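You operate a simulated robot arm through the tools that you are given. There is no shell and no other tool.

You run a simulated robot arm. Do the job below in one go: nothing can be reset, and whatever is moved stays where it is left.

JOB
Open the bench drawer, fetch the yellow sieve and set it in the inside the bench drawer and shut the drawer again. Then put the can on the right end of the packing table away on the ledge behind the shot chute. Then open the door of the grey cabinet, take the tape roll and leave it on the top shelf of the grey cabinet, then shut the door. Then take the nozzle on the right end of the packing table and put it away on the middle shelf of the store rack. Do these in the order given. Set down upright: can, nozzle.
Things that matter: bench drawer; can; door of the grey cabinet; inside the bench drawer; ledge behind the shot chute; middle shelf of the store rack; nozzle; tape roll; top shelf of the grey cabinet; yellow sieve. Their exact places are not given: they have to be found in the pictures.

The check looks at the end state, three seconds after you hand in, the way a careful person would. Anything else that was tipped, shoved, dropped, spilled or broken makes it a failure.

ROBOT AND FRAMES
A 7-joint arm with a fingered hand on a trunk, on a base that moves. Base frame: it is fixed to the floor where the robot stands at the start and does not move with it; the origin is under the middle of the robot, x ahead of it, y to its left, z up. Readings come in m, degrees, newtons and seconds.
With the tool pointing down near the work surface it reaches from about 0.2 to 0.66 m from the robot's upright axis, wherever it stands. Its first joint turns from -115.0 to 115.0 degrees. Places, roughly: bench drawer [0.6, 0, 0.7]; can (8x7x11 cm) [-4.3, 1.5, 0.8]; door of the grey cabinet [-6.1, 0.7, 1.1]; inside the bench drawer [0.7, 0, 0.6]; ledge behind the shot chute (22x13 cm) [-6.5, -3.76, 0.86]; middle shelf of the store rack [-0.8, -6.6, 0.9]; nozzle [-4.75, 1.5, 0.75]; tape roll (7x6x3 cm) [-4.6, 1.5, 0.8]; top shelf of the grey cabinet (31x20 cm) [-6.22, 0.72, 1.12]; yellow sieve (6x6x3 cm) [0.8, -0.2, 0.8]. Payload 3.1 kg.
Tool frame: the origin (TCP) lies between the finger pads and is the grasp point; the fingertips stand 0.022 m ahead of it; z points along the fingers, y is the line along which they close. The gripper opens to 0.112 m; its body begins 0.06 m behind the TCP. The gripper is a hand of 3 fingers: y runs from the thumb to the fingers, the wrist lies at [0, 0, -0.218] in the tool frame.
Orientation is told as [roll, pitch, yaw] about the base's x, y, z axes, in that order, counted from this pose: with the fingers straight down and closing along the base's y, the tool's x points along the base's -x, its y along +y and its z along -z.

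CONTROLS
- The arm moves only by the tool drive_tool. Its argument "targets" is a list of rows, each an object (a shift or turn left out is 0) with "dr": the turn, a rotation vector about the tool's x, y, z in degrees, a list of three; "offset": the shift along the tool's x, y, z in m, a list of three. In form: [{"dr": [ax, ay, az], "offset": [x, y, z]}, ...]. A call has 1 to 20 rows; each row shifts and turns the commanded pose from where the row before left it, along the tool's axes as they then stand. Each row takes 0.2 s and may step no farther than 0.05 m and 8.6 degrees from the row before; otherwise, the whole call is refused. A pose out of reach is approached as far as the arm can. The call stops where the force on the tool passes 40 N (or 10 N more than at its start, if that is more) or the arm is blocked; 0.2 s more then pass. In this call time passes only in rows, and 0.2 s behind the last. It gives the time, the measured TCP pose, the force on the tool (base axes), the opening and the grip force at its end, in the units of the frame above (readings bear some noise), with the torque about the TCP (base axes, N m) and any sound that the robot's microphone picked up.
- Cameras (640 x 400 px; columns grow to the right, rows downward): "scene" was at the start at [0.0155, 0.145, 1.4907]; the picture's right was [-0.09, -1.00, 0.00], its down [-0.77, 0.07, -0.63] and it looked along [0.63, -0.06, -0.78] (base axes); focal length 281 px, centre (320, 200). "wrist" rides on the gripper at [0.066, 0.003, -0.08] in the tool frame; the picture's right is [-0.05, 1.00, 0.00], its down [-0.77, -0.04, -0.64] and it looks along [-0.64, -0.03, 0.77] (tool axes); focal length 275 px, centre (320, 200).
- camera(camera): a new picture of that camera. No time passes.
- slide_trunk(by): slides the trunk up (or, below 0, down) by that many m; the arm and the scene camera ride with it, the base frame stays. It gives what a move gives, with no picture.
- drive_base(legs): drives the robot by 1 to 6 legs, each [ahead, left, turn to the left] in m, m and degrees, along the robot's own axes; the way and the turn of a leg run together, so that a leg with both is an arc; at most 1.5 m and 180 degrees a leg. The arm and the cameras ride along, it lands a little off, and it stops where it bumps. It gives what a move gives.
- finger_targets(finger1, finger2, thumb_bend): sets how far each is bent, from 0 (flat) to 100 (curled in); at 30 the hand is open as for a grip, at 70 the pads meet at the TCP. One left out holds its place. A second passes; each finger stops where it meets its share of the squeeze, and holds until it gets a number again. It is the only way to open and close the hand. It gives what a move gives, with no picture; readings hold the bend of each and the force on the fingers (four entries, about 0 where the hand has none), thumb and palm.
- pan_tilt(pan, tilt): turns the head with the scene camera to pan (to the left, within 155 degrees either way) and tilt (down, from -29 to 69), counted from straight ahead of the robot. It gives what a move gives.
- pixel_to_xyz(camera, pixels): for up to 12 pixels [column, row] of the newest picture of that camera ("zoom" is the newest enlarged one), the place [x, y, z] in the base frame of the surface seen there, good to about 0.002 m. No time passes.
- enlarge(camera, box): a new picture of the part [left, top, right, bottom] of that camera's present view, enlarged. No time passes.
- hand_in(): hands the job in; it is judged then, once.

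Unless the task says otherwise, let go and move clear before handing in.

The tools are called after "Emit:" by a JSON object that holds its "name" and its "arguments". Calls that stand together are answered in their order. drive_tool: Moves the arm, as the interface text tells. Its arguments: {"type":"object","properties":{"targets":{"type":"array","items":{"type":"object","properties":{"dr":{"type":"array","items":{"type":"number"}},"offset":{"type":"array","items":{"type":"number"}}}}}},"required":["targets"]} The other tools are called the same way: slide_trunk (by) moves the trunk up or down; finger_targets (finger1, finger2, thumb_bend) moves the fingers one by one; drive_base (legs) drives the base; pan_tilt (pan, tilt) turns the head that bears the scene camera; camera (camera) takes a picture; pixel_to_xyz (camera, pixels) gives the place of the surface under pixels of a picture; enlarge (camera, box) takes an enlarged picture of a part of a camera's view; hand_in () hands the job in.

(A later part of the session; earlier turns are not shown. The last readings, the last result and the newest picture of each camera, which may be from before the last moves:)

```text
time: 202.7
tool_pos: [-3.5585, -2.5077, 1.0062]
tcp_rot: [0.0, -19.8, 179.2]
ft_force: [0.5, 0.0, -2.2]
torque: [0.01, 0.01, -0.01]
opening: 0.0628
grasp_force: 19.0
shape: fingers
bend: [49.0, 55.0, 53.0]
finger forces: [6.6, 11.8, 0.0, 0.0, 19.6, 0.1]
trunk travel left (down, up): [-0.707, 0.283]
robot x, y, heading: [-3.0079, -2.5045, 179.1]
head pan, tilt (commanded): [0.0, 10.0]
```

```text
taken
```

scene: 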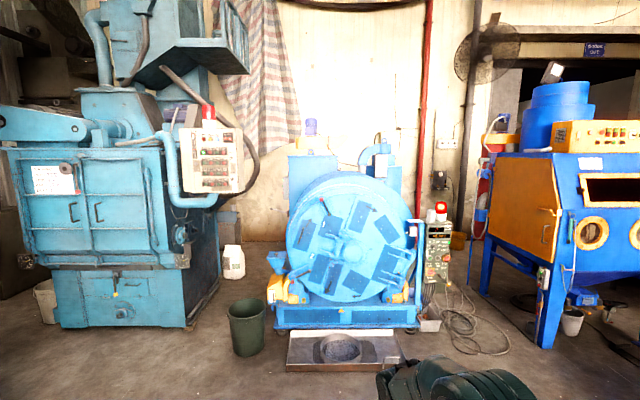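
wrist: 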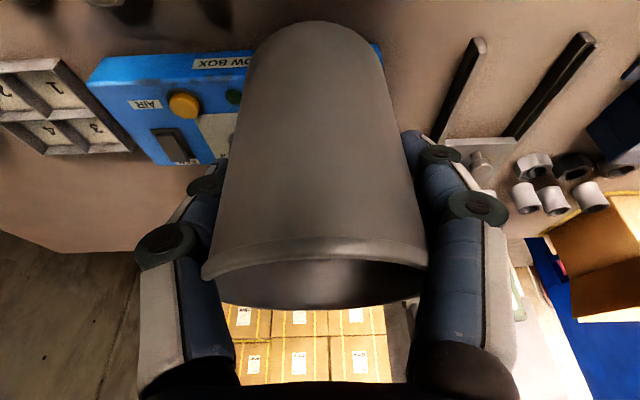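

Emit:
{"name": "enlarge", "arguments": {"camera": "scene", "box": [140, 130, 320, 290]}}

Emit:
{"name": "pixel_to_xyz", "arguments": {"camera": "scene", "pixels": [[228, 217], [228, 235], [233, 262], [210, 230], [240, 150], [215, 160], [170, 230], [190, 310], [250, 230], [275, 265], [290, 325], [180, 300]]}}

```text
2.50 times, centred on (230, 210) of scene
```

zoom: 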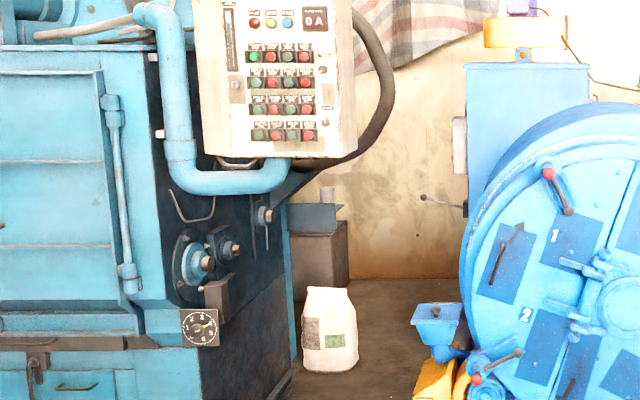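

```text
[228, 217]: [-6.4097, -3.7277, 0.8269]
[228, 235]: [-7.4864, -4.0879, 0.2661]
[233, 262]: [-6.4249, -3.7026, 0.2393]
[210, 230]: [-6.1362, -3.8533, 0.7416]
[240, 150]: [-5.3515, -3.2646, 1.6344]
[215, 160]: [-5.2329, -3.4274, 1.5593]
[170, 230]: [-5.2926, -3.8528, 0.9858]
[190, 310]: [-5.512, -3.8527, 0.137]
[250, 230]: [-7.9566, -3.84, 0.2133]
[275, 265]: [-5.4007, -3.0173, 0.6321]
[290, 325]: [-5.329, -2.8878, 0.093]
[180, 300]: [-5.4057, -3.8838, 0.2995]
```

The ledge seems to be the teal surface behind, at the right of the teal machine (zoom (318,210)), reachable through the gap between the two machines. I'll measure the gap's obstacles (bucket, panel, drum machine).

Emit:
{"name": "pan_tilt", "arguments": {"pan": 10, "tilt": 22}}

Emit:
{"name": "camera", "arguments": {"camera": "scene"}}

Emit:
{"name": "enlarge", "arguments": {"camera": "scene", "box": [180, 40, 400, 330]}}

```text
time: 203.5
tool_pos: [-3.5587, -2.5058, 1.0067]
tcp_rot: [-0.1, -19.8, 179.2]
ft_force: [-0.1, 0.2, -1.7]
torque: [0.03, 0.0, 0.03]
opening: 0.0628
grasp_force: 18.7
shape: fingers
bend: [49.0, 55.0, 53.0]
finger forces: [6.7, 11.7, 0.0, 0.1, 19.5, 0.1]
trunk travel left (down, up): [-0.707, 0.283]
robot x, y, heading: [-3.0104, -2.5044, 179.0]
head pan, tilt (commanded): [10.0, 22.0]
```

```text
taken
```

scene: 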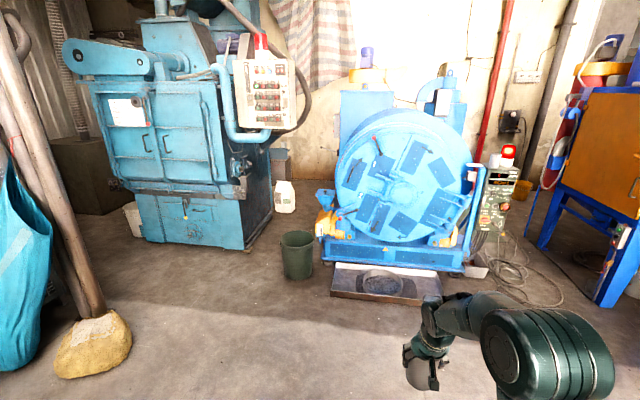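

```text
1.38 times, centred on (290, 185) of scene
```

zoom: 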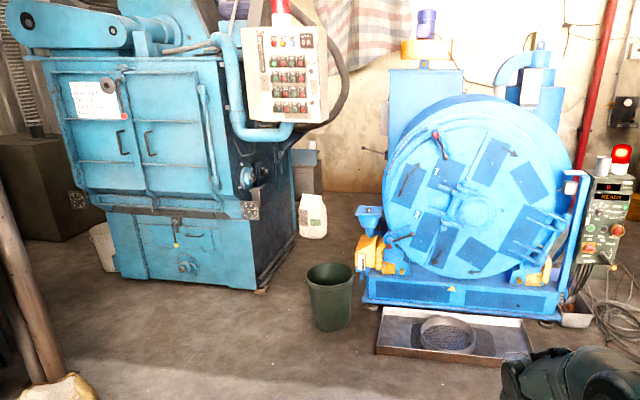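

Emit:
{"name": "pixel_to_xyz", "arguments": {"camera": "scene", "pixels": [[297, 275], [282, 240], [314, 240], [325, 200], [330, 260], [250, 110], [296, 110], [308, 110], [285, 205], [272, 210], [245, 248], [280, 155]]}}

Emit:
{"name": "pixel_to_xyz", "arguments": {"camera": "scene", "pixels": [[262, 125], [240, 128], [330, 150], [345, 100], [300, 180], [318, 190], [230, 60], [250, 150], [262, 170], [235, 165], [345, 150], [322, 235]]}}

```text
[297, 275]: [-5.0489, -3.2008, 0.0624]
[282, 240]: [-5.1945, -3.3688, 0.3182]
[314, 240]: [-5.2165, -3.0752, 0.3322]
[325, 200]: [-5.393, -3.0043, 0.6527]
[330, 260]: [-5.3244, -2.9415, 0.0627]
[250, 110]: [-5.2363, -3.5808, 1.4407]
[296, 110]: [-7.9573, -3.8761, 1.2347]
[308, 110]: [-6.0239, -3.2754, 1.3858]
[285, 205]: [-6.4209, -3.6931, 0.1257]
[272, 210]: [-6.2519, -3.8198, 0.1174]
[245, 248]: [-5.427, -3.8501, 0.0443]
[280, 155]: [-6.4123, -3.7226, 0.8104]
```

```text
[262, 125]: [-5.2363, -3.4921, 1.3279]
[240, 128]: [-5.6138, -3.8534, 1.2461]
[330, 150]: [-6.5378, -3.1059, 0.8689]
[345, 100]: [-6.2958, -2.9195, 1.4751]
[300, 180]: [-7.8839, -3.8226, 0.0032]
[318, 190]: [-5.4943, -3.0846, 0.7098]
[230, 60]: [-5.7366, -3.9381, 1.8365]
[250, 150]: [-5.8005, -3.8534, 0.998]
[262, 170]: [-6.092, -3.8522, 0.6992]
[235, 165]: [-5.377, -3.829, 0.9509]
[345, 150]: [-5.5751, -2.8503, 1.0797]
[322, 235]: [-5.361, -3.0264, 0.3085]
```

The green bucket (−5.13, −3.22) stands in the gap's mouth, so I must plan carefully. I'll move closer for a better look at the ledge.

Emit:
{"name": "drive_base", "arguments": {"legs": [[1.1, 0.85, 0]]}}

Emit:
{"name": "pan_tilt", "arguments": {"pan": 0, "tilt": 18}}

Emit:
{"name": "camera", "arguments": {"camera": "scene"}}

Emit:
{"name": "enlarge", "arguments": {"camera": "scene", "box": [240, 120, 400, 240]}}

```text
time: 210.4
tool_pos: [-4.6661, -3.3504, 1.0055]
tcp_rot: [-0.1, -19.8, 179.1]
ft_force: [-0.1, 0.2, -1.8]
torque: [-0.04, -0.01, 0.03]
opening: 0.063
grasp_force: 18.8
shape: fingers
bend: [49.0, 55.0, 53.0]
finger forces: [6.6, 11.7, 0.0, 0.1, 19.5, 0.0]
trunk travel left (down, up): [-0.707, 0.283]
robot x, y, heading: [-4.1126, -3.3504, 179.4]
head pan, tilt (commanded): [10.0, 22.0]
```

```text
time: 211.1
tool_pos: [-4.667, -3.3495, 1.0064]
tcp_rot: [-0.1, -19.8, 179.2]
ft_force: [0.4, 0.4, -1.0]
torque: [-0.02, 0.01, -0.04]
opening: 0.0628
grasp_force: 19.2
shape: fingers
bend: [49.0, 55.0, 53.0]
finger forces: [6.6, 11.7, 0.1, 0.0, 19.5, 0.0]
trunk travel left (down, up): [-0.707, 0.283]
robot x, y, heading: [-4.1164, -3.3484, 179.3]
head pan, tilt (commanded): [0.0, 18.0]
```

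```text
taken
```

scene: 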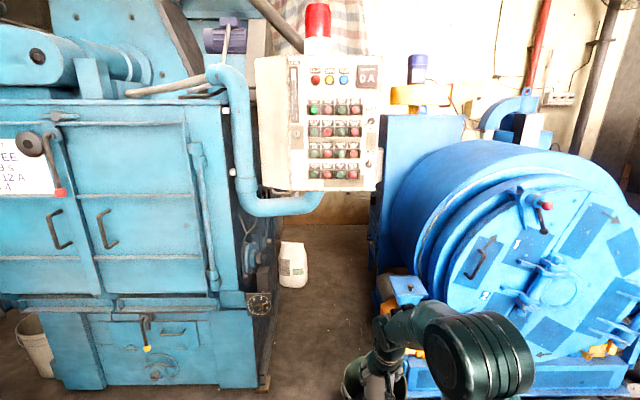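

```text
3.33 times, centred on (320, 180) of scene
```

zoom: 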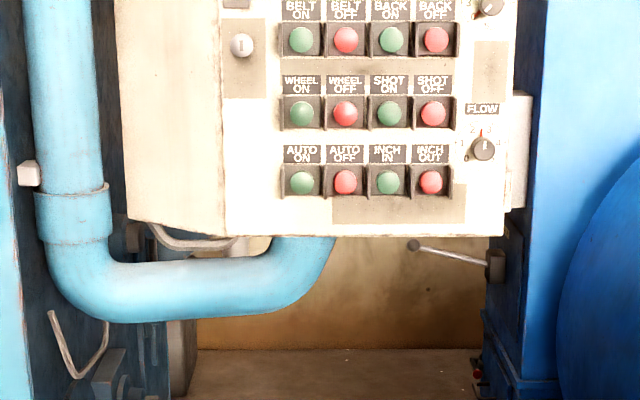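

The panel hides the ledge; lowering the trunk will let the camera look beneath it.

Emit:
{"name": "slide_trunk", "arguments": {"by": -0.42}}

Emit:
{"name": "pan_tilt", "arguments": {"pan": 10, "tilt": 8}}

Emit:
{"name": "camera", "arguments": {"camera": "scene"}}

Emit:
{"name": "enlarge", "arguments": {"camera": "scene", "box": [260, 120, 420, 240]}}

```text
refused: -0.42 is not a number from -0.4 to 0.4
```

```text
time: 211.8
tool_pos: [-4.666, -3.35, 1.0063]
tcp_rot: [0.1, -19.8, 179.2]
ft_force: [0.3, 0.0, -1.5]
torque: [0.0, -0.01, 0.02]
opening: 0.063
grasp_force: 18.9
shape: fingers
bend: [49.0, 55.0, 53.0]
finger forces: [6.6, 11.7, 0.0, 0.0, 19.5, 0.0]
trunk travel left (down, up): [-0.707, 0.283]
robot x, y, heading: [-4.1191, -3.3476, 179.3]
head pan, tilt (commanded): [10.0, 8.0]
```

```text
taken
```

scene: 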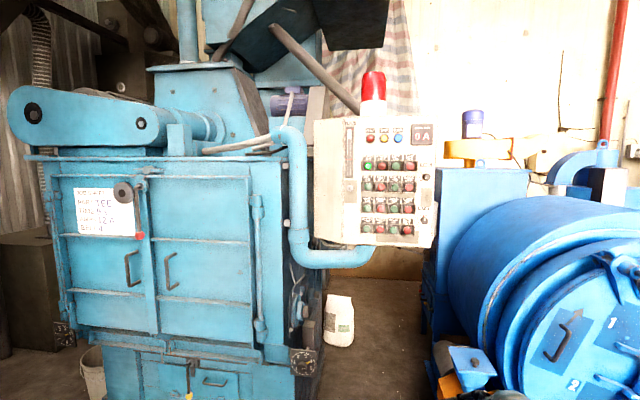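

```text
3.33 times, centred on (340, 180) of scene
```

zoom: 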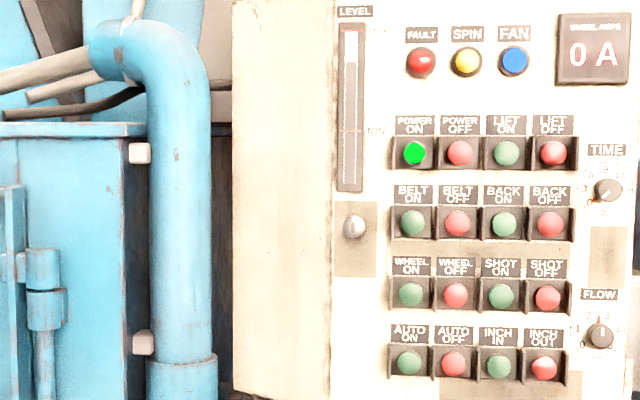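

Emit:
{"name": "slide_trunk", "arguments": {"by": -0.4}}

Emit:
{"name": "camera", "arguments": {"camera": "scene"}}

Emit:
{"name": "enlarge", "arguments": {"camera": "scene", "box": [260, 100, 460, 250]}}

```text
time: 215.7
tool_pos: [-4.6665, -3.3497, 0.6064]
tcp_rot: [0.1, -19.7, 179.2]
ft_force: [-0.5, 0.1, -1.0]
torque: [-0.03, 0.0, 0.01]
opening: 0.0629
grasp_force: 18.6
shape: fingers
bend: [49.0, 55.0, 53.0]
finger forces: [6.7, 11.7, 0.1, 0.1, 19.4, 0.1]
trunk travel left (down, up): [-0.307, 0.683]
robot x, y, heading: [-4.1195, -3.3464, 179.3]
head pan, tilt (commanded): [10.0, 8.0]
```

```text
taken
```

scene: 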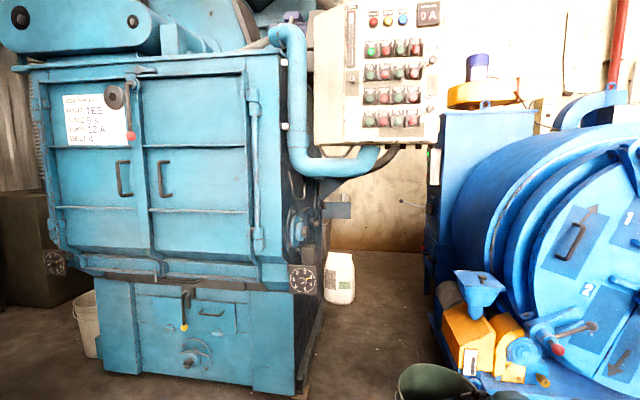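

```text
2.67 times, centred on (360, 175) of scene
```

zoom: 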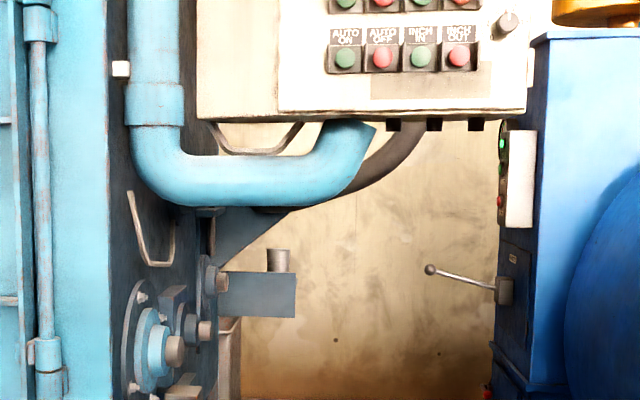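

Emit:
{"name": "pixel_to_xyz", "arguments": {"camera": "zoom", "pixels": [[278, 260], [257, 295], [290, 277], [235, 277], [292, 312], [250, 240], [230, 220], [230, 360], [270, 300], [390, 160], [340, 170], [430, 270]]}}

Emit:
{"name": "enlarge", "arguments": {"camera": "scene", "box": [300, 170, 380, 230]}}

```text
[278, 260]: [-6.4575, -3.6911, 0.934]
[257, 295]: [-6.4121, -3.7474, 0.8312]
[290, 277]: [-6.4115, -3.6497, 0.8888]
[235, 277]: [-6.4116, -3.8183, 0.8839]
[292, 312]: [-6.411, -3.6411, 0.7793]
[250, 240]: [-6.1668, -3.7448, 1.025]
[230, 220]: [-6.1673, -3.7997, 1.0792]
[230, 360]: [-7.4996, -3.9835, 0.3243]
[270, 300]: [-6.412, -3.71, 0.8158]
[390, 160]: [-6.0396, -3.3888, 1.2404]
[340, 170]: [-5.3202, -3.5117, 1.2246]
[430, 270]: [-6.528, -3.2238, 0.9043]
```

```text
6.67 times, centred on (340, 200) of scene
```

zoom: 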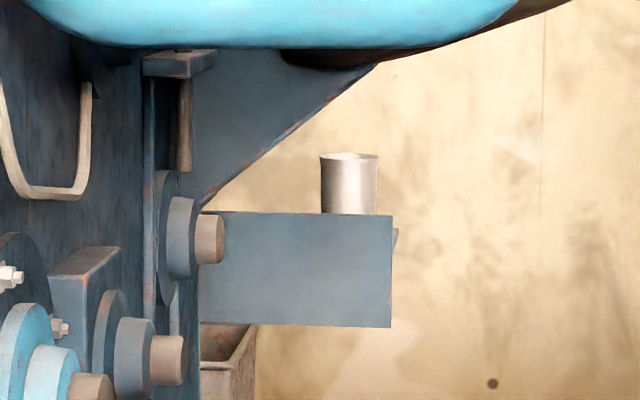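

I now see the ledge: front face at x≈−6.41, y −3.85..−3.64, top z≈0.89, with a small steel cup on its right end and the sloped chute in front. I need precise clearances at the gap: bucket and machine corner.

Emit:
{"name": "pan_tilt", "arguments": {"pan": -2, "tilt": 32}}

Emit:
{"name": "camera", "arguments": {"camera": "scene"}}

Emit:
{"name": "enlarge", "arguments": {"camera": "scene", "box": [160, 40, 400, 240]}}

```text
time: 216.6
tool_pos: [-4.666, -3.3512, 0.6054]
tcp_rot: [0.1, -19.8, 179.2]
ft_force: [-0.7, -0.6, -2.0]
torque: [-0.01, 0.0, 0.0]
opening: 0.0631
grasp_force: 18.9
shape: fingers
bend: [49.0, 55.0, 53.0]
finger forces: [6.5, 11.7, 0.1, 0.0, 19.4, 0.0]
trunk travel left (down, up): [-0.307, 0.683]
robot x, y, heading: [-4.1162, -3.3479, 179.1]
head pan, tilt (commanded): [-2.0, 32.0]
```

```text
taken
```

scene: 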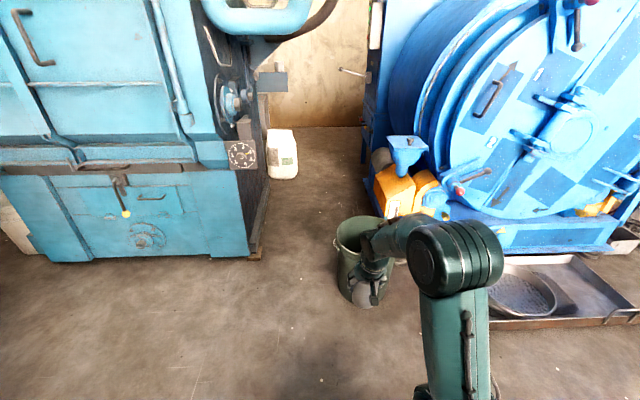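

```text
2.00 times, centred on (280, 140) of scene
```

zoom: 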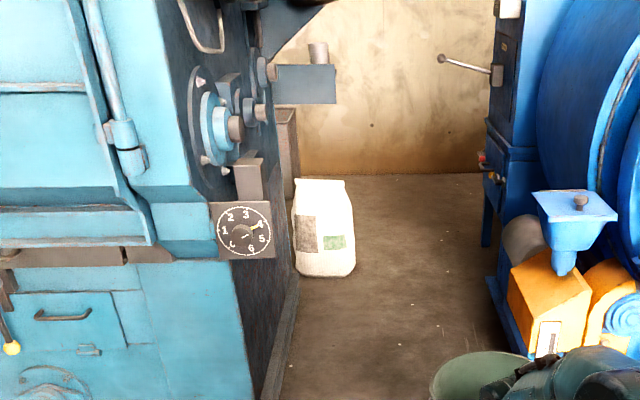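

Emit:
{"name": "pixel_to_xyz", "arguments": {"camera": "scene", "pixels": [[337, 235], [350, 220], [340, 260], [345, 285], [358, 300], [378, 216], [250, 258], [262, 255], [262, 200], [240, 250], [242, 160], [270, 170]]}}

Emit:
{"name": "pixel_to_xyz", "arguments": {"camera": "scene", "pixels": [[364, 155], [367, 170], [360, 130], [370, 185], [385, 140], [380, 190], [342, 70], [360, 72], [235, 100], [245, 130], [296, 150], [268, 150]]}}

```text
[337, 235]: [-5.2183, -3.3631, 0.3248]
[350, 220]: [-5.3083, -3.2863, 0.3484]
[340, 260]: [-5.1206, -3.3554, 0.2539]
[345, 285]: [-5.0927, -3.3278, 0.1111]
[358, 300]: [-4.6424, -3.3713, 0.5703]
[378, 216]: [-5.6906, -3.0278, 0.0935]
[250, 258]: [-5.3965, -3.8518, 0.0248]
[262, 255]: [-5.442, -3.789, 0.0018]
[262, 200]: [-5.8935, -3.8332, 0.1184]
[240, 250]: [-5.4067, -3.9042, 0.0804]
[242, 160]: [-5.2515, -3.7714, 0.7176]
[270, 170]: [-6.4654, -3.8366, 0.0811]
```

```text
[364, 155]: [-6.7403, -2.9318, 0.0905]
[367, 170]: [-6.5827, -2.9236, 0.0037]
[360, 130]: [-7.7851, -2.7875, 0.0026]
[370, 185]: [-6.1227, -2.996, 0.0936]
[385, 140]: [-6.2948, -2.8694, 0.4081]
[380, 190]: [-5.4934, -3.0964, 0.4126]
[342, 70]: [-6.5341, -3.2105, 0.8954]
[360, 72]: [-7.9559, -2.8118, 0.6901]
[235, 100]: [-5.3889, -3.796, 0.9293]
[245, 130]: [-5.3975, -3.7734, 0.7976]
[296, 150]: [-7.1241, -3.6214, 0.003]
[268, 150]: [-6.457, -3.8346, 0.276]
```

The gap past the bucket leaves only ~3 cm slack, so I'll look for an alternative way around, through the space between the drum machine and the blue cabinet.

Emit:
{"name": "slide_trunk", "arguments": {"by": 0.35}}

Emit:
{"name": "drive_base", "arguments": {"legs": [[0.0, -0.9, 0], [0, -0.9, 0]]}}

Emit:
{"name": "pan_tilt", "arguments": {"pan": 0, "tilt": 25}}

Emit:
{"name": "camera", "arguments": {"camera": "scene"}}

```text
time: 220.0
tool_pos: [-4.6673, -3.3509, 0.9554]
tcp_rot: [0.0, -19.9, 179.1]
ft_force: [0.0, -0.1, -1.5]
torque: [0.01, -0.01, -0.02]
opening: 0.0629
grasp_force: 18.5
shape: fingers
bend: [49.0, 55.0, 53.0]
finger forces: [6.6, 11.8, 0.0, 0.0, 19.3, 0.1]
trunk travel left (down, up): [-0.657, 0.333]
robot x, y, heading: [-4.1193, -3.3483, 179.4]
head pan, tilt (commanded): [-2.0, 32.0]
```

```text
time: 229.0
tool_pos: [-4.6461, -1.5652, 0.9567]
tcp_rot: [0.1, -19.8, 179.5]
ft_force: [0.0, 0.1, -1.6]
torque: [0.03, -0.01, 0.03]
opening: 0.0629
grasp_force: 18.6
shape: fingers
bend: [49.0, 55.0, 53.0]
finger forces: [6.7, 11.5, 0.0, 0.0, 19.3, 0.0]
trunk travel left (down, up): [-0.657, 0.333]
robot x, y, heading: [-4.0963, -1.558, 179.3]
head pan, tilt (commanded): [-2.0, 32.0]
```

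```text
time: 229.7
tool_pos: [-4.646, -1.5627, 0.9548]
tcp_rot: [0.0, -19.8, 179.7]
ft_force: [0.3, 0.6, -2.1]
torque: [0.0, 0.02, 0.02]
opening: 0.063
grasp_force: 18.6
shape: fingers
bend: [49.0, 55.0, 53.0]
finger forces: [6.7, 11.6, 0.0, 0.0, 19.3, 0.0]
trunk travel left (down, up): [-0.657, 0.333]
robot x, y, heading: [-4.093, -1.562, 179.6]
head pan, tilt (commanded): [0.0, 25.0]
```

```text
taken
```

scene: 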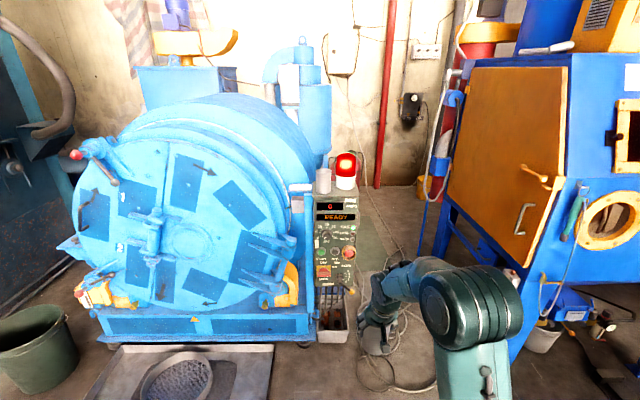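

Emit:
{"name": "pixel_to_xyz", "arguments": {"camera": "scene", "pixels": [[356, 220], [345, 330], [350, 290], [450, 200], [510, 200], [445, 240], [430, 200], [385, 220], [400, 190], [365, 200], [330, 130], [420, 110]]}}

Emit:
{"name": "enlarge", "arguments": {"camera": "scene", "box": [280, 100, 480, 300]}}

```text
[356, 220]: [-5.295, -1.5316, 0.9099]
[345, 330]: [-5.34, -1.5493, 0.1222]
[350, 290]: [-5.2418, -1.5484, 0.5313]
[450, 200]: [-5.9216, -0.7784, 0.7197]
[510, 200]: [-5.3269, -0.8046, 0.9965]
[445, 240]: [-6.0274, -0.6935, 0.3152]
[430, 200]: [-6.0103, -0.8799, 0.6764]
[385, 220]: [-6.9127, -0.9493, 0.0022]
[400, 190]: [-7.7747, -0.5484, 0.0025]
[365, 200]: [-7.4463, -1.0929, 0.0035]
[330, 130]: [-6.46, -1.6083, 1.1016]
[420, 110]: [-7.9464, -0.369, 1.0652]
```

```text
2.00 times, centred on (380, 200) of scene
```

zoom: 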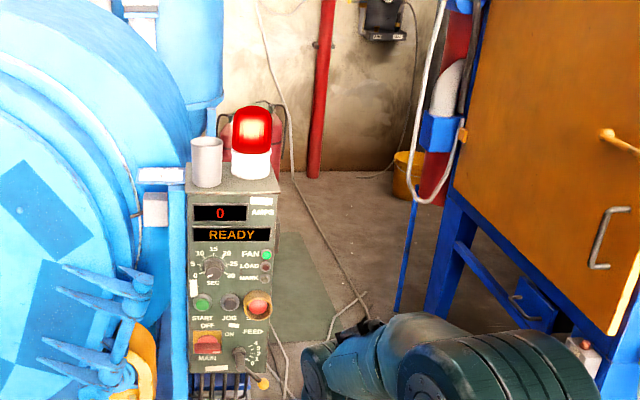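

The gap here is ~0.73 m wide (y −1.53..−0.80) with floor visible behind. I'll raise the trunk to inspect the floor and what's behind.

Emit:
{"name": "slide_trunk", "arguments": {"by": 0.32}}

Emit:
{"name": "camera", "arguments": {"camera": "scene"}}

Emit:
{"name": "enlarge", "arguments": {"camera": "scene", "box": [260, 80, 500, 330]}}

```text
time: 232.9
tool_pos: [-4.6461, -1.5649, 1.2753]
tcp_rot: [0.0, -19.8, 179.6]
ft_force: [-0.2, 0.2, -0.9]
torque: [-0.02, -0.01, -0.02]
opening: 0.0629
grasp_force: 18.6
shape: fingers
bend: [49.0, 55.0, 53.0]
finger forces: [6.7, 11.6, 0.1, 0.1, 19.3, 0.0]
trunk travel left (down, up): [-0.977, 0.013]
robot x, y, heading: [-4.0967, -1.5637, 179.5]
head pan, tilt (commanded): [0.0, 25.0]
```

```text
taken
```

scene: 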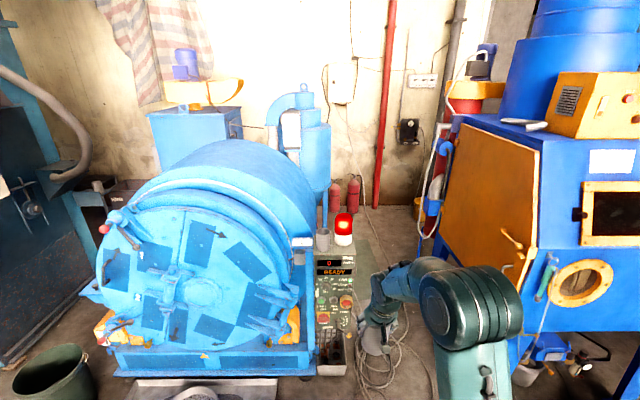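

```text
1.60 times, centred on (380, 205) of scene
```

zoom: 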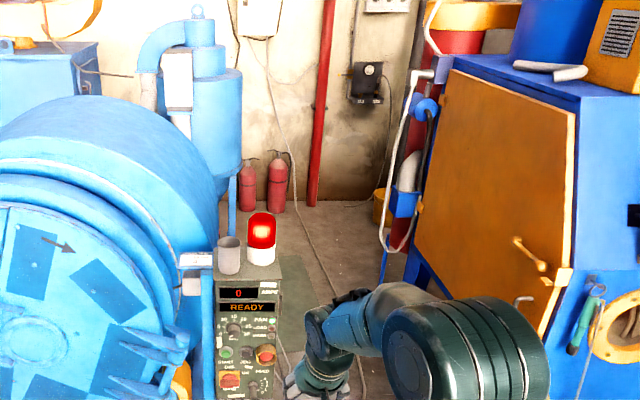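

Emit:
{"name": "enlarge", "arguments": {"camera": "scene", "box": [340, 180, 440, 400]}}

Emit:
{"name": "enlarge", "arguments": {"camera": "scene", "box": [345, 300, 445, 400]}}

```text
1.82 times, centred on (390, 290) of scene
```

zoom: 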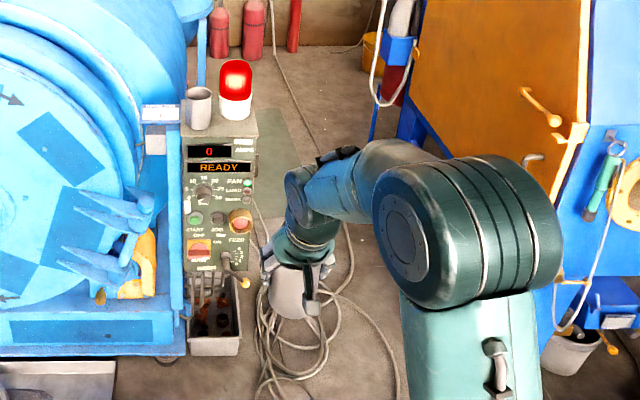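

```text
4.00 times, centred on (395, 350) of scene
```

zoom: 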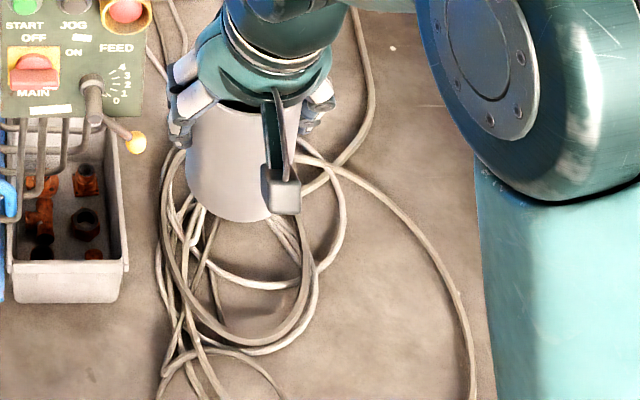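

Emit:
{"name": "pixel_to_xyz", "arguments": {"camera": "zoom", "pixels": [[300, 280], [420, 220], [370, 120], [300, 320], [170, 250], [460, 330], [100, 300], [250, 310], [400, 300], [350, 350]]}}

Emit:
{"name": "pan_tilt", "arguments": {"pan": -15, "tilt": 35}}

Emit:
{"name": "camera", "arguments": {"camera": "scene"}}

```text
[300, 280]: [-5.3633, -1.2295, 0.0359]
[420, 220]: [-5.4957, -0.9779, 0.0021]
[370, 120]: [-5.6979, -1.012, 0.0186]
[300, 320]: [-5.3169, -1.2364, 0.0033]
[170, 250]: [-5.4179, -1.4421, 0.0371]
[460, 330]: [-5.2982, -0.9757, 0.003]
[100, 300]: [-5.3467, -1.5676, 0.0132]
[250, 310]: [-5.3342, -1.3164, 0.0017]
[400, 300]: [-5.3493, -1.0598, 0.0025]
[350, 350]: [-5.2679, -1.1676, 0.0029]
```

```text
time: 233.6
tool_pos: [-4.6456, -1.5649, 1.2762]
tcp_rot: [-0.1, -19.8, 179.6]
ft_force: [-0.6, -0.1, -2.1]
torque: [-0.01, 0.0, -0.01]
opening: 0.063
grasp_force: 18.3
shape: fingers
bend: [49.0, 55.0, 53.0]
finger forces: [6.8, 11.6, 0.0, 0.1, 19.2, 0.1]
trunk travel left (down, up): [-0.977, 0.013]
robot x, y, heading: [-4.0977, -1.5608, 179.5]
head pan, tilt (commanded): [-15.0, 35.0]
```

```text
taken
```

scene: 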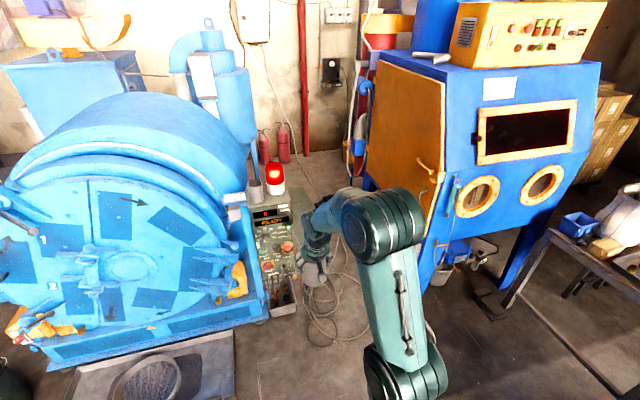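

The floor cables there are real 3-D coils (up to 3.6 cm), so I don't want to drive over them. I'll look at the other side of the teal machine for a way around.

Emit:
{"name": "slide_trunk", "arguments": {"by": -0.2}}

Emit:
{"name": "drive_base", "arguments": {"legs": [[-0.7, 0, 0], [0, 1.4, 0], [0, 1.2, 0]]}}

Emit:
{"name": "pan_tilt", "arguments": {"pan": 10, "tilt": 15}}

Emit:
{"name": "camera", "arguments": {"camera": "scene"}}

```text
time: 235.8
tool_pos: [-4.6448, -1.5642, 1.0761]
tcp_rot: [0.0, -19.8, 179.4]
ft_force: [-0.1, -0.5, -1.7]
torque: [0.02, -0.02, -0.01]
opening: 0.063
grasp_force: 18.7
shape: fingers
bend: [49.0, 55.0, 53.0]
finger forces: [6.7, 11.6, 0.0, 0.0, 19.1, 0.0]
trunk travel left (down, up): [-0.777, 0.213]
robot x, y, heading: [-4.0967, -1.5609, 179.7]
head pan, tilt (commanded): [-15.0, 35.0]
```

```text
time: 238.0
tool_pos: [-4.3324, -1.5694, 1.0766]
tcp_rot: [-0.1, -19.9, 179.6]
ft_force: [1.0, 0.0, -1.5]
torque: [-0.01, 0.05, 0.0]
opening: 0.0629
grasp_force: 18.8
shape: fingers
bend: [49.0, 55.0, 53.0]
finger forces: [6.7, 11.6, 0.0, 0.0, 19.3, 0.0]
trunk travel left (down, up): [-0.777, 0.213]
robot x, y, heading: [-3.7856, -1.5641, 179.7]
head pan, tilt (commanded): [-15.0, 35.0]
stopped in leg 1: the robot was blocked; the commanded pose is now the measured one
```

```text
time: 238.9
tool_pos: [-4.336, -1.5681, 1.0752]
tcp_rot: [0.0, -19.7, 179.7]
ft_force: [-0.5, 0.0, -1.7]
torque: [-0.02, -0.01, -0.01]
opening: 0.0631
grasp_force: 18.8
shape: fingers
bend: [49.0, 55.0, 53.0]
finger forces: [6.7, 11.7, 0.0, 0.1, 19.3, 0.1]
trunk travel left (down, up): [-0.777, 0.213]
robot x, y, heading: [-3.7838, -1.5623, 179.8]
head pan, tilt (commanded): [10.0, 15.0]
```

```text
taken
```

scene: 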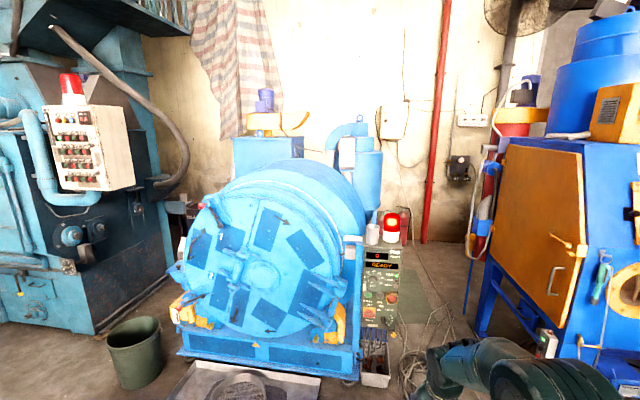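

The robot got blocked while backing. I'll look behind to see what I touched.

Emit:
{"name": "pan_tilt", "arguments": {"pan": -150, "tilt": 45}}

Emit:
{"name": "camera", "arguments": {"camera": "scene"}}

Emit:
{"name": "pan_tilt", "arguments": {"pan": 150, "tilt": 45}}

Emit:
{"name": "camera", "arguments": {"camera": "scene"}}

```text
time: 241.3
tool_pos: [-4.3354, -1.568, 1.0748]
tcp_rot: [0.1, -19.8, 179.6]
ft_force: [0.2, -0.3, -2.0]
torque: [-0.01, 0.01, -0.01]
opening: 0.0628
grasp_force: 19.4
shape: fingers
bend: [49.0, 55.0, 53.0]
finger forces: [6.7, 11.6, 0.1, 0.1, 19.3, 0.0]
trunk travel left (down, up): [-0.777, 0.213]
robot x, y, heading: [-3.7859, -1.5616, 179.7]
head pan, tilt (commanded): [-150.0, 45.0]
```

```text
taken
```

scene: 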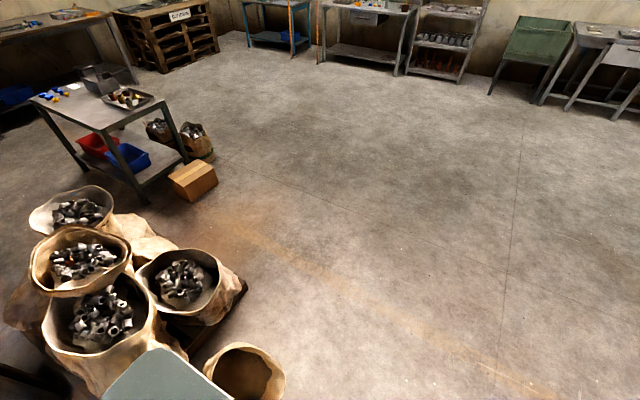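

```text
time: 245.4
tool_pos: [-4.3344, -1.5681, 1.0761]
tcp_rot: [0.1, -19.7, 179.5]
ft_force: [0.2, 0.3, -1.4]
torque: [-0.02, -0.05, 0.02]
opening: 0.0628
grasp_force: 19.1
shape: fingers
bend: [49.0, 55.0, 53.0]
finger forces: [6.7, 11.6, 0.0, 0.1, 19.3, 0.0]
trunk travel left (down, up): [-0.777, 0.213]
robot x, y, heading: [-3.7859, -1.5577, 179.8]
head pan, tilt (commanded): [150.0, 45.0]
```

```text
taken
```

scene: 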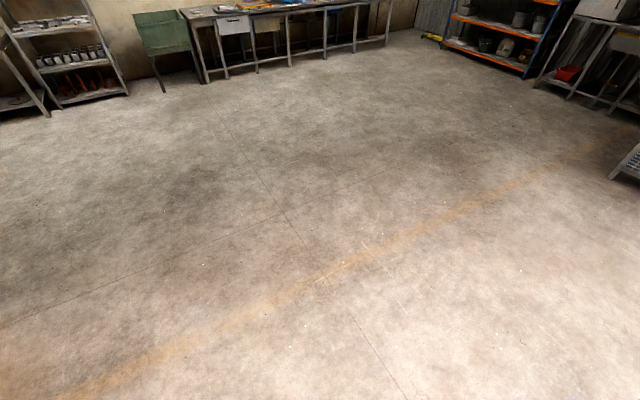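

Emit:
{"name": "pan_tilt", "arguments": {"pan": -150, "tilt": 50}}

Emit:
{"name": "camera", "arguments": {"camera": "scene"}}

Emit:
{"name": "pixel_to_xyz", "arguments": {"camera": "scene", "pixels": [[245, 300], [285, 345], [215, 325], [250, 345], [270, 325], [200, 240], [140, 340], [230, 250]]}}

```text
time: 249.5
tool_pos: [-4.3355, -1.5676, 1.075]
tcp_rot: [0.0, -19.8, 179.6]
ft_force: [-0.9, -0.2, -1.7]
torque: [0.0, -0.03, -0.03]
opening: 0.063
grasp_force: 19.4
shape: fingers
bend: [49.0, 55.0, 53.0]
finger forces: [6.7, 11.6, 0.1, 0.1, 19.3, 0.1]
trunk travel left (down, up): [-0.777, 0.213]
robot x, y, heading: [-3.7834, -1.5608, 179.7]
head pan, tilt (commanded): [-150.0, 50.0]
```

```text
taken
```

scene: 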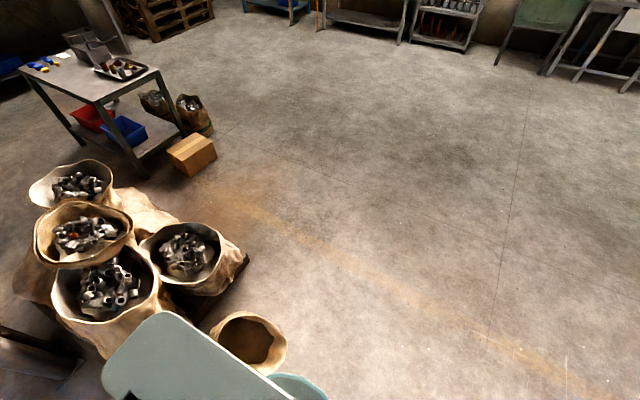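

```text
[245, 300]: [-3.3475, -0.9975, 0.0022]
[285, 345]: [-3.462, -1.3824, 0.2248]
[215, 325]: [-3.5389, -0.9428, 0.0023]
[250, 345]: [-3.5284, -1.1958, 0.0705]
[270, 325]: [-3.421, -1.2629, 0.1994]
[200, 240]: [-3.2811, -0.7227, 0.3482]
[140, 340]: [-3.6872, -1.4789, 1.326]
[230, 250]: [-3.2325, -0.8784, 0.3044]
```

Emit:
{"name": "enlarge", "arguments": {"camera": "scene", "box": [160, 280, 320, 400]}}

Emit:
{"name": "pixel_to_xyz", "arguments": {"camera": "scene", "pixels": [[212, 328], [218, 318], [232, 313], [248, 312], [262, 316], [275, 326], [285, 340], [286, 352], [280, 362], [270, 370], [225, 350], [258, 372]]}}

```text
3.33 times, centred on (240, 340) of scene
```

zoom: 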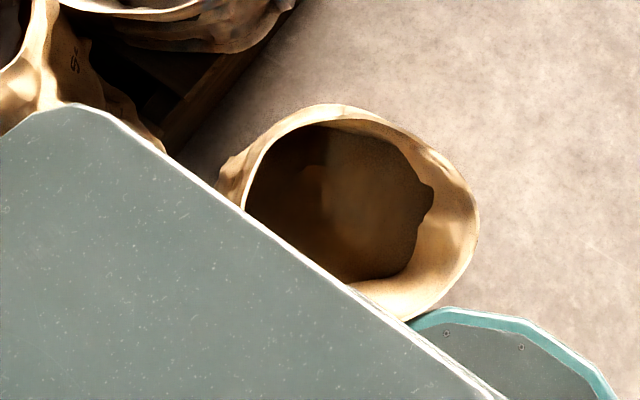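

```text
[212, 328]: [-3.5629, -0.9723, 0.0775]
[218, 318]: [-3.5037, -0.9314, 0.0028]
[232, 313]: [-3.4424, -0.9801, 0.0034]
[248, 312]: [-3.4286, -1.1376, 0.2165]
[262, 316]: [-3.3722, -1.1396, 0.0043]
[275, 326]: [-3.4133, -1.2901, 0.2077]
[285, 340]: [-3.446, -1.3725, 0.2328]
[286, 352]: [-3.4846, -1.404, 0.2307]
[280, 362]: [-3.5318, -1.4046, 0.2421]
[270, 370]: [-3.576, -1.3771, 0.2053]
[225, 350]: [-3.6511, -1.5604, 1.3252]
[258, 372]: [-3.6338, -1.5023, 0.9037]
```

I bumped an open sack next to the pallet; it appears unmoved. I'll move away from it and go look at the left side of the teal machine.

Emit:
{"name": "drive_base", "arguments": {"legs": [[-0.2, 1.2, 0], [-0.15, 1.2, 0]]}}

Emit:
{"name": "pan_tilt", "arguments": {"pan": 5, "tilt": 15}}

Emit:
{"name": "camera", "arguments": {"camera": "scene"}}

```text
time: 261.4
tool_pos: [-3.9967, -3.9576, 1.0762]
tcp_rot: [0.0, -19.7, 178.7]
ft_force: [-0.4, 0.4, -1.8]
torque: [-0.02, 0.0, -0.01]
opening: 0.063
grasp_force: 18.6
shape: fingers
bend: [49.0, 55.0, 53.0]
finger forces: [6.7, 11.5, 0.0, 0.1, 19.0, 0.0]
trunk travel left (down, up): [-0.777, 0.213]
robot x, y, heading: [-3.4478, -3.9596, 178.6]
head pan, tilt (commanded): [-150.0, 50.0]
```

```text
time: 263.8
tool_pos: [-3.9962, -3.9569, 1.0755]
tcp_rot: [0.1, -19.8, 178.7]
ft_force: [0.5, -0.3, -1.8]
torque: [-0.03, 0.0, 0.0]
opening: 0.0628
grasp_force: 18.6
shape: fingers
bend: [49.0, 55.0, 53.0]
finger forces: [6.7, 11.5, 0.0, 0.0, 19.1, 0.1]
trunk travel left (down, up): [-0.777, 0.213]
robot x, y, heading: [-3.4486, -3.961, 178.8]
head pan, tilt (commanded): [5.0, 15.0]
```

```text
taken
```

scene: 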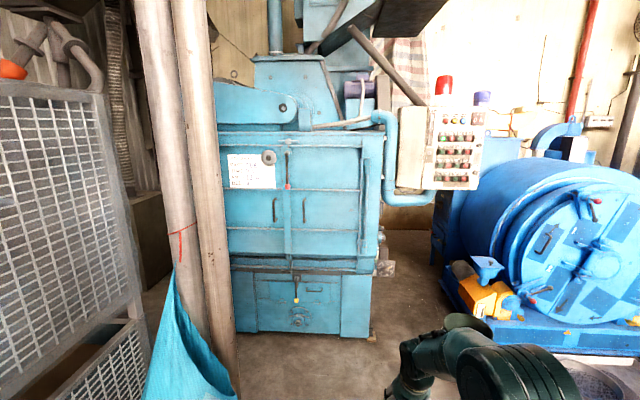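

No way around on that side. I'll measure my base's rim and the bucket precisely to judge the front gap.

Emit:
{"name": "pan_tilt", "arguments": {"pan": 90, "tilt": 69}}

Emit:
{"name": "camera", "arguments": {"camera": "scene"}}

Emit:
{"name": "pixel_to_xyz", "arguments": {"camera": "scene", "pixels": [[250, 330], [270, 310], [290, 300], [310, 297], [330, 298], [350, 305], [370, 318], [385, 335], [240, 350], [395, 350]]}}

```text
time: 265.4
tool_pos: [-3.9955, -3.9576, 1.0758]
tcp_rot: [0.0, -19.7, 178.7]
ft_force: [-0.1, -1.2, -2.3]
torque: [-0.01, -0.01, 0.01]
opening: 0.0628
grasp_force: 18.9
shape: fingers
bend: [49.0, 55.0, 53.0]
finger forces: [6.7, 11.4, 0.0, 0.0, 19.1, 0.0]
trunk travel left (down, up): [-0.777, 0.213]
robot x, y, heading: [-3.4482, -3.9602, 179.2]
head pan, tilt (commanded): [90.0, 68.8]
```

```text
taken
```

scene: 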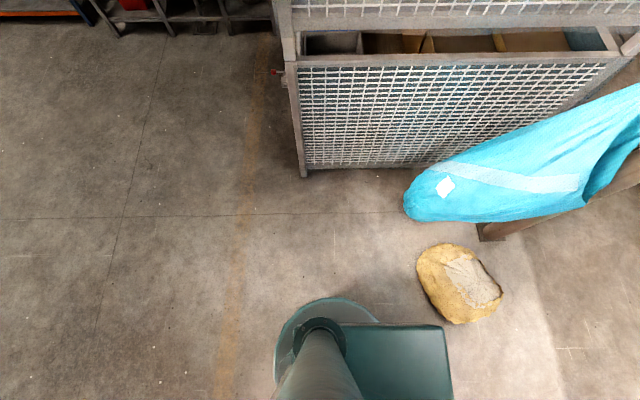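

```text
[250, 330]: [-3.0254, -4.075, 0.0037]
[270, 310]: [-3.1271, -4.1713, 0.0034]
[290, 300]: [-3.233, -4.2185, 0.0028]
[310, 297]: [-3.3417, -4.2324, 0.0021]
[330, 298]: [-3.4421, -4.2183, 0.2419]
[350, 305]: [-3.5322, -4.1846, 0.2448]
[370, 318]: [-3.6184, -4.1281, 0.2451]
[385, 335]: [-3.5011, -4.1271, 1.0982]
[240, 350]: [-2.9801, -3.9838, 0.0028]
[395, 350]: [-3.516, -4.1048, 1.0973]
```

My base radius is ~0.257 m, so the bucket gap is too tight. The alternative is the 0.73 m gap between the control box and blue cabinet; I'll go there and inspect before committing.

Emit:
{"name": "drive_base", "arguments": {"legs": [[0.45, -1.35, 0], [0.3, -1.42, 0]]}}

Emit:
{"name": "pan_tilt", "arguments": {"pan": 0, "tilt": 25}}

Emit:
{"name": "camera", "arguments": {"camera": "scene"}}

```text
time: 279.3
tool_pos: [-4.6881, -1.1579, 1.0755]
tcp_rot: [0.1, -19.8, 178.3]
ft_force: [0.6, -0.3, -2.4]
torque: [-0.01, -0.03, 0.01]
opening: 0.063
grasp_force: 18.1
shape: fingers
bend: [49.0, 55.0, 53.0]
finger forces: [6.7, 11.3, 0.0, 0.0, 18.6, 0.0]
trunk travel left (down, up): [-0.777, 0.213]
robot x, y, heading: [-4.141, -1.1662, 178.4]
head pan, tilt (commanded): [90.0, 68.8]
```

```text
time: 281.0
tool_pos: [-4.6892, -1.1574, 1.075]
tcp_rot: [0.0, -19.8, 178.3]
ft_force: [-0.4, 0.2, -2.1]
torque: [-0.01, -0.01, -0.04]
opening: 0.0628
grasp_force: 17.9
shape: fingers
bend: [49.0, 55.0, 53.0]
finger forces: [6.6, 11.4, 0.0, 0.0, 18.6, 0.0]
trunk travel left (down, up): [-0.777, 0.213]
robot x, y, heading: [-4.1401, -1.1588, 178.7]
head pan, tilt (commanded): [0.0, 25.0]
```

```text
taken
```

scene: 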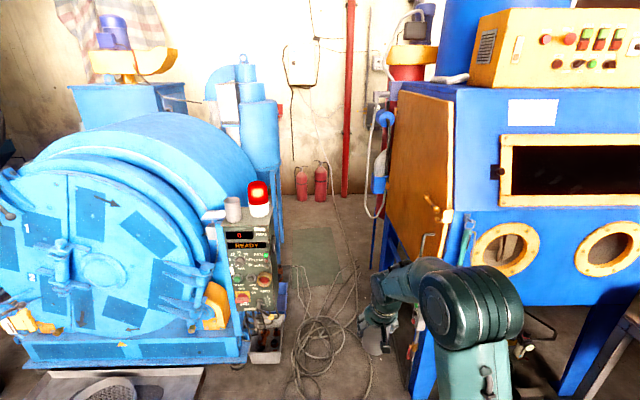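

Emit:
{"name": "pixel_to_xyz", "arguments": {"camera": "scene", "pixels": [[283, 310], [280, 345], [275, 250], [412, 330], [420, 385], [385, 270], [388, 200], [372, 215], [302, 190], [322, 190], [278, 220], [360, 240]]}}

Emit:
{"name": "enlarge", "arguments": {"camera": "scene", "box": [250, 160, 450, 400]}}

```text
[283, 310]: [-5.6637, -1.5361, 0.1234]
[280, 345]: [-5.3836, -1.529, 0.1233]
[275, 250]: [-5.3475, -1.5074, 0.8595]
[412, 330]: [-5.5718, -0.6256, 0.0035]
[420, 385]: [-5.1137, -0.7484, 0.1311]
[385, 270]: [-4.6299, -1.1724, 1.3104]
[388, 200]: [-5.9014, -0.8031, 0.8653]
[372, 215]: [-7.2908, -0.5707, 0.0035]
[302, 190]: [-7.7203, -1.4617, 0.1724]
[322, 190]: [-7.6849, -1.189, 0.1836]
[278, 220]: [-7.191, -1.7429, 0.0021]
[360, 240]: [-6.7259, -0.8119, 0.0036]
```

```text
1.67 times, centred on (350, 280) of scene
```

zoom: 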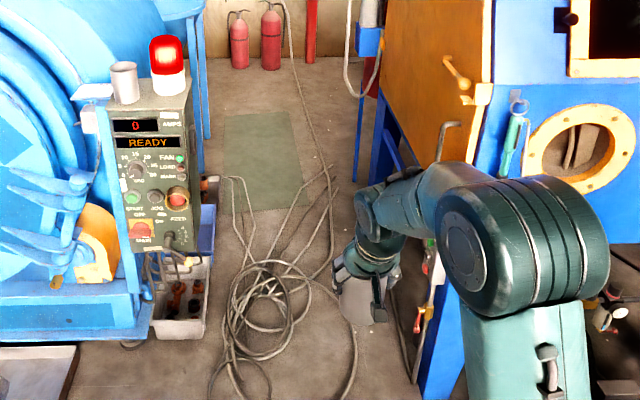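

The gap at floor level is y −1.53..−0.75. I'll straighten up, centre at y≈−1.12 and advance slowly, checking whether the cables block me.

Emit:
{"name": "drive_base", "arguments": {"legs": [[0.4, -0.03, 1.5]]}}

Emit:
{"name": "drive_base", "arguments": {"legs": [[0.4, 0, 0]]}}

```text
time: 283.5
tool_pos: [-5.088, -1.1386, 1.0756]
tcp_rot: [0.1, -19.8, 179.9]
ft_force: [-1.5, -0.4, -1.5]
torque: [-0.02, 0.0, -0.01]
opening: 0.0629
grasp_force: 18.7
shape: fingers
bend: [49.0, 55.0, 53.0]
finger forces: [6.7, 11.4, 0.0, 0.0, 18.5, 0.0]
trunk travel left (down, up): [-0.777, 0.213]
robot x, y, heading: [-4.5394, -1.129, -180.0]
head pan, tilt (commanded): [0.0, 25.0]
```

```text
time: 286.0
tool_pos: [-5.4875, -1.1365, 1.0739]
tcp_rot: [-0.1, -19.8, 179.8]
ft_force: [0.4, 1.1, -1.3]
torque: [0.02, -0.01, 0.02]
opening: 0.0627
grasp_force: 18.7
shape: fingers
bend: [49.0, 55.0, 53.0]
finger forces: [6.5, 11.3, 0.1, 0.0, 18.5, 0.0]
trunk travel left (down, up): [-0.777, 0.213]
robot x, y, heading: [-4.9385, -1.1306, 180.3]
head pan, tilt (commanded): [0.0, 25.0]
```

Emit:
{"name": "drive_base", "arguments": {"legs": [[0.25, 0, 0]]}}

Emit:
{"name": "pan_tilt", "arguments": {"pan": 0, "tilt": 50}}

Emit:
{"name": "camera", "arguments": {"camera": "scene"}}

```text
time: 287.8
tool_pos: [-5.7396, -1.1368, 1.0757]
tcp_rot: [0.1, -19.8, 179.9]
ft_force: [-0.1, -0.4, -2.4]
torque: [-0.02, -0.03, 0.02]
opening: 0.0629
grasp_force: 17.8
shape: fingers
bend: [49.0, 55.0, 53.0]
finger forces: [6.6, 11.3, 0.0, 0.0, 18.5, 0.1]
trunk travel left (down, up): [-0.777, 0.213]
robot x, y, heading: [-5.1879, -1.13, -180.1]
head pan, tilt (commanded): [0.0, 25.0]
```

```text
time: 288.7
tool_pos: [-5.7378, -1.1367, 1.0753]
tcp_rot: [0.0, -19.7, 179.9]
ft_force: [0.4, 0.5, -1.7]
torque: [-0.04, -0.01, -0.01]
opening: 0.0631
grasp_force: 17.4
shape: fingers
bend: [49.0, 55.0, 53.0]
finger forces: [6.6, 11.3, 0.1, 0.0, 18.5, 0.0]
trunk travel left (down, up): [-0.777, 0.213]
robot x, y, heading: [-5.1919, -1.1265, -180.0]
head pan, tilt (commanded): [0.0, 50.0]
```

```text
taken
```

scene: 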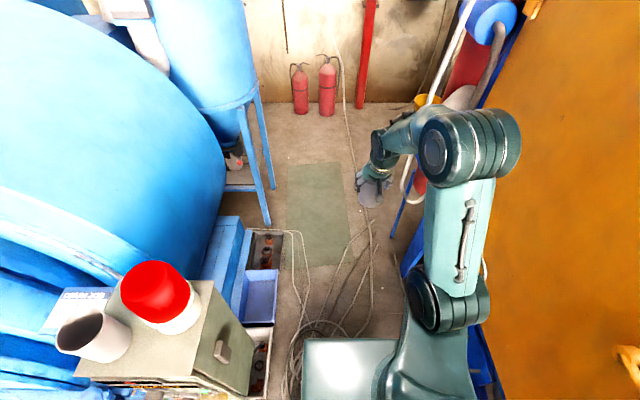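

The base passes over the cables unhindered. Before going on I'll check the elbow's distance to the cabinet and hose.

Emit:
{"name": "pixel_to_xyz", "arguments": {"camera": "scene", "pixels": [[515, 140], [490, 120], [500, 165], [488, 290], [475, 20], [450, 60], [415, 180], [400, 215], [490, 30], [520, 60], [430, 100], [410, 130]]}}

Emit:
{"name": "pixel_to_xyz", "arguments": {"camera": "scene", "pixels": [[270, 180], [268, 220], [245, 170], [250, 100], [235, 120], [225, 185], [215, 260], [272, 290], [300, 110], [327, 110], [280, 290], [480, 260]]}}

```text
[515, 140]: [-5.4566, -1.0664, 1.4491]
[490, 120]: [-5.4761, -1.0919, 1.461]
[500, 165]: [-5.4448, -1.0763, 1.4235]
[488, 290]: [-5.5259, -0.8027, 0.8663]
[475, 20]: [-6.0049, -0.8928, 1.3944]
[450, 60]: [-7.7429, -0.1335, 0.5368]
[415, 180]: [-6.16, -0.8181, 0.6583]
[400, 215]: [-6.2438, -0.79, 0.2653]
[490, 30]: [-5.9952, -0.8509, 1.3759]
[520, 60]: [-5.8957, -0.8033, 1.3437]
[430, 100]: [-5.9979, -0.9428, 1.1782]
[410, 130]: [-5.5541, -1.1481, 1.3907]
```

```text
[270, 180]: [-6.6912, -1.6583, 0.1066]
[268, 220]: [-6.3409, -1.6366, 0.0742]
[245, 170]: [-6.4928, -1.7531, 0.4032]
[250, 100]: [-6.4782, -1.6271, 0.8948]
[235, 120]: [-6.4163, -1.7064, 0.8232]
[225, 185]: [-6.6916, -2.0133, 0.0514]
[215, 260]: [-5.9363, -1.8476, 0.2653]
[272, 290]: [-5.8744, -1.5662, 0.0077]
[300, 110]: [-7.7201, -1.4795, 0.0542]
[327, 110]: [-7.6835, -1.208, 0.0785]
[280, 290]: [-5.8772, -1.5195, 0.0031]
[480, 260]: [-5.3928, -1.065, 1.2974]
```

Clearances are fine (hose at y=−0.94, elbow at −1.06). I'll drive on through to x≈−6.9.

Emit:
{"name": "drive_base", "arguments": {"legs": [[0.9, 0, 0], [0.85, 0, 0]]}}

Emit:
{"name": "pan_tilt", "arguments": {"pan": 75, "tilt": 25}}

Emit:
{"name": "camera", "arguments": {"camera": "scene"}}

```text
time: 297.5
tool_pos: [-7.4846, -1.1362, 1.0766]
tcp_rot: [0.1, -19.8, -179.9]
ft_force: [-0.7, -0.3, -0.8]
torque: [0.01, 0.0, 0.02]
opening: 0.0628
grasp_force: 18.5
shape: fingers
bend: [49.0, 55.0, 53.0]
finger forces: [6.6, 11.2, 0.0, 0.0, 18.4, 0.0]
trunk travel left (down, up): [-0.777, 0.213]
robot x, y, heading: [-6.9355, -1.1234, -179.8]
head pan, tilt (commanded): [0.0, 50.0]
```

```text
time: 299.0
tool_pos: [-7.4839, -1.1365, 1.0746]
tcp_rot: [0.2, -19.7, -180.0]
ft_force: [0.5, 0.7, -2.2]
torque: [0.02, -0.01, -0.02]
opening: 0.0629
grasp_force: 17.9
shape: fingers
bend: [49.0, 55.0, 53.0]
finger forces: [6.6, 11.3, 0.0, 0.1, 18.5, 0.0]
trunk travel left (down, up): [-0.777, 0.213]
robot x, y, heading: [-6.9342, -1.1232, -179.9]
head pan, tilt (commanded): [75.0, 25.0]
```

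```text
taken
```

scene: 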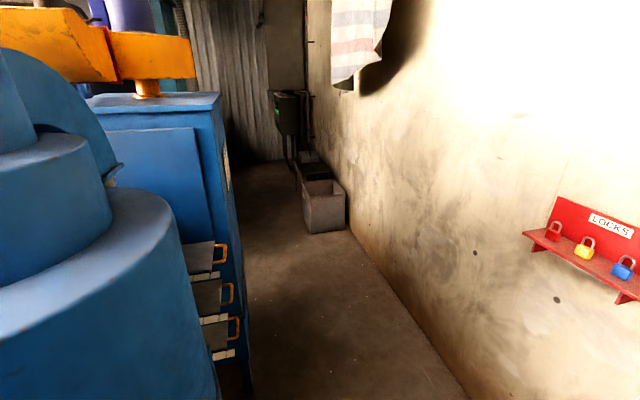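

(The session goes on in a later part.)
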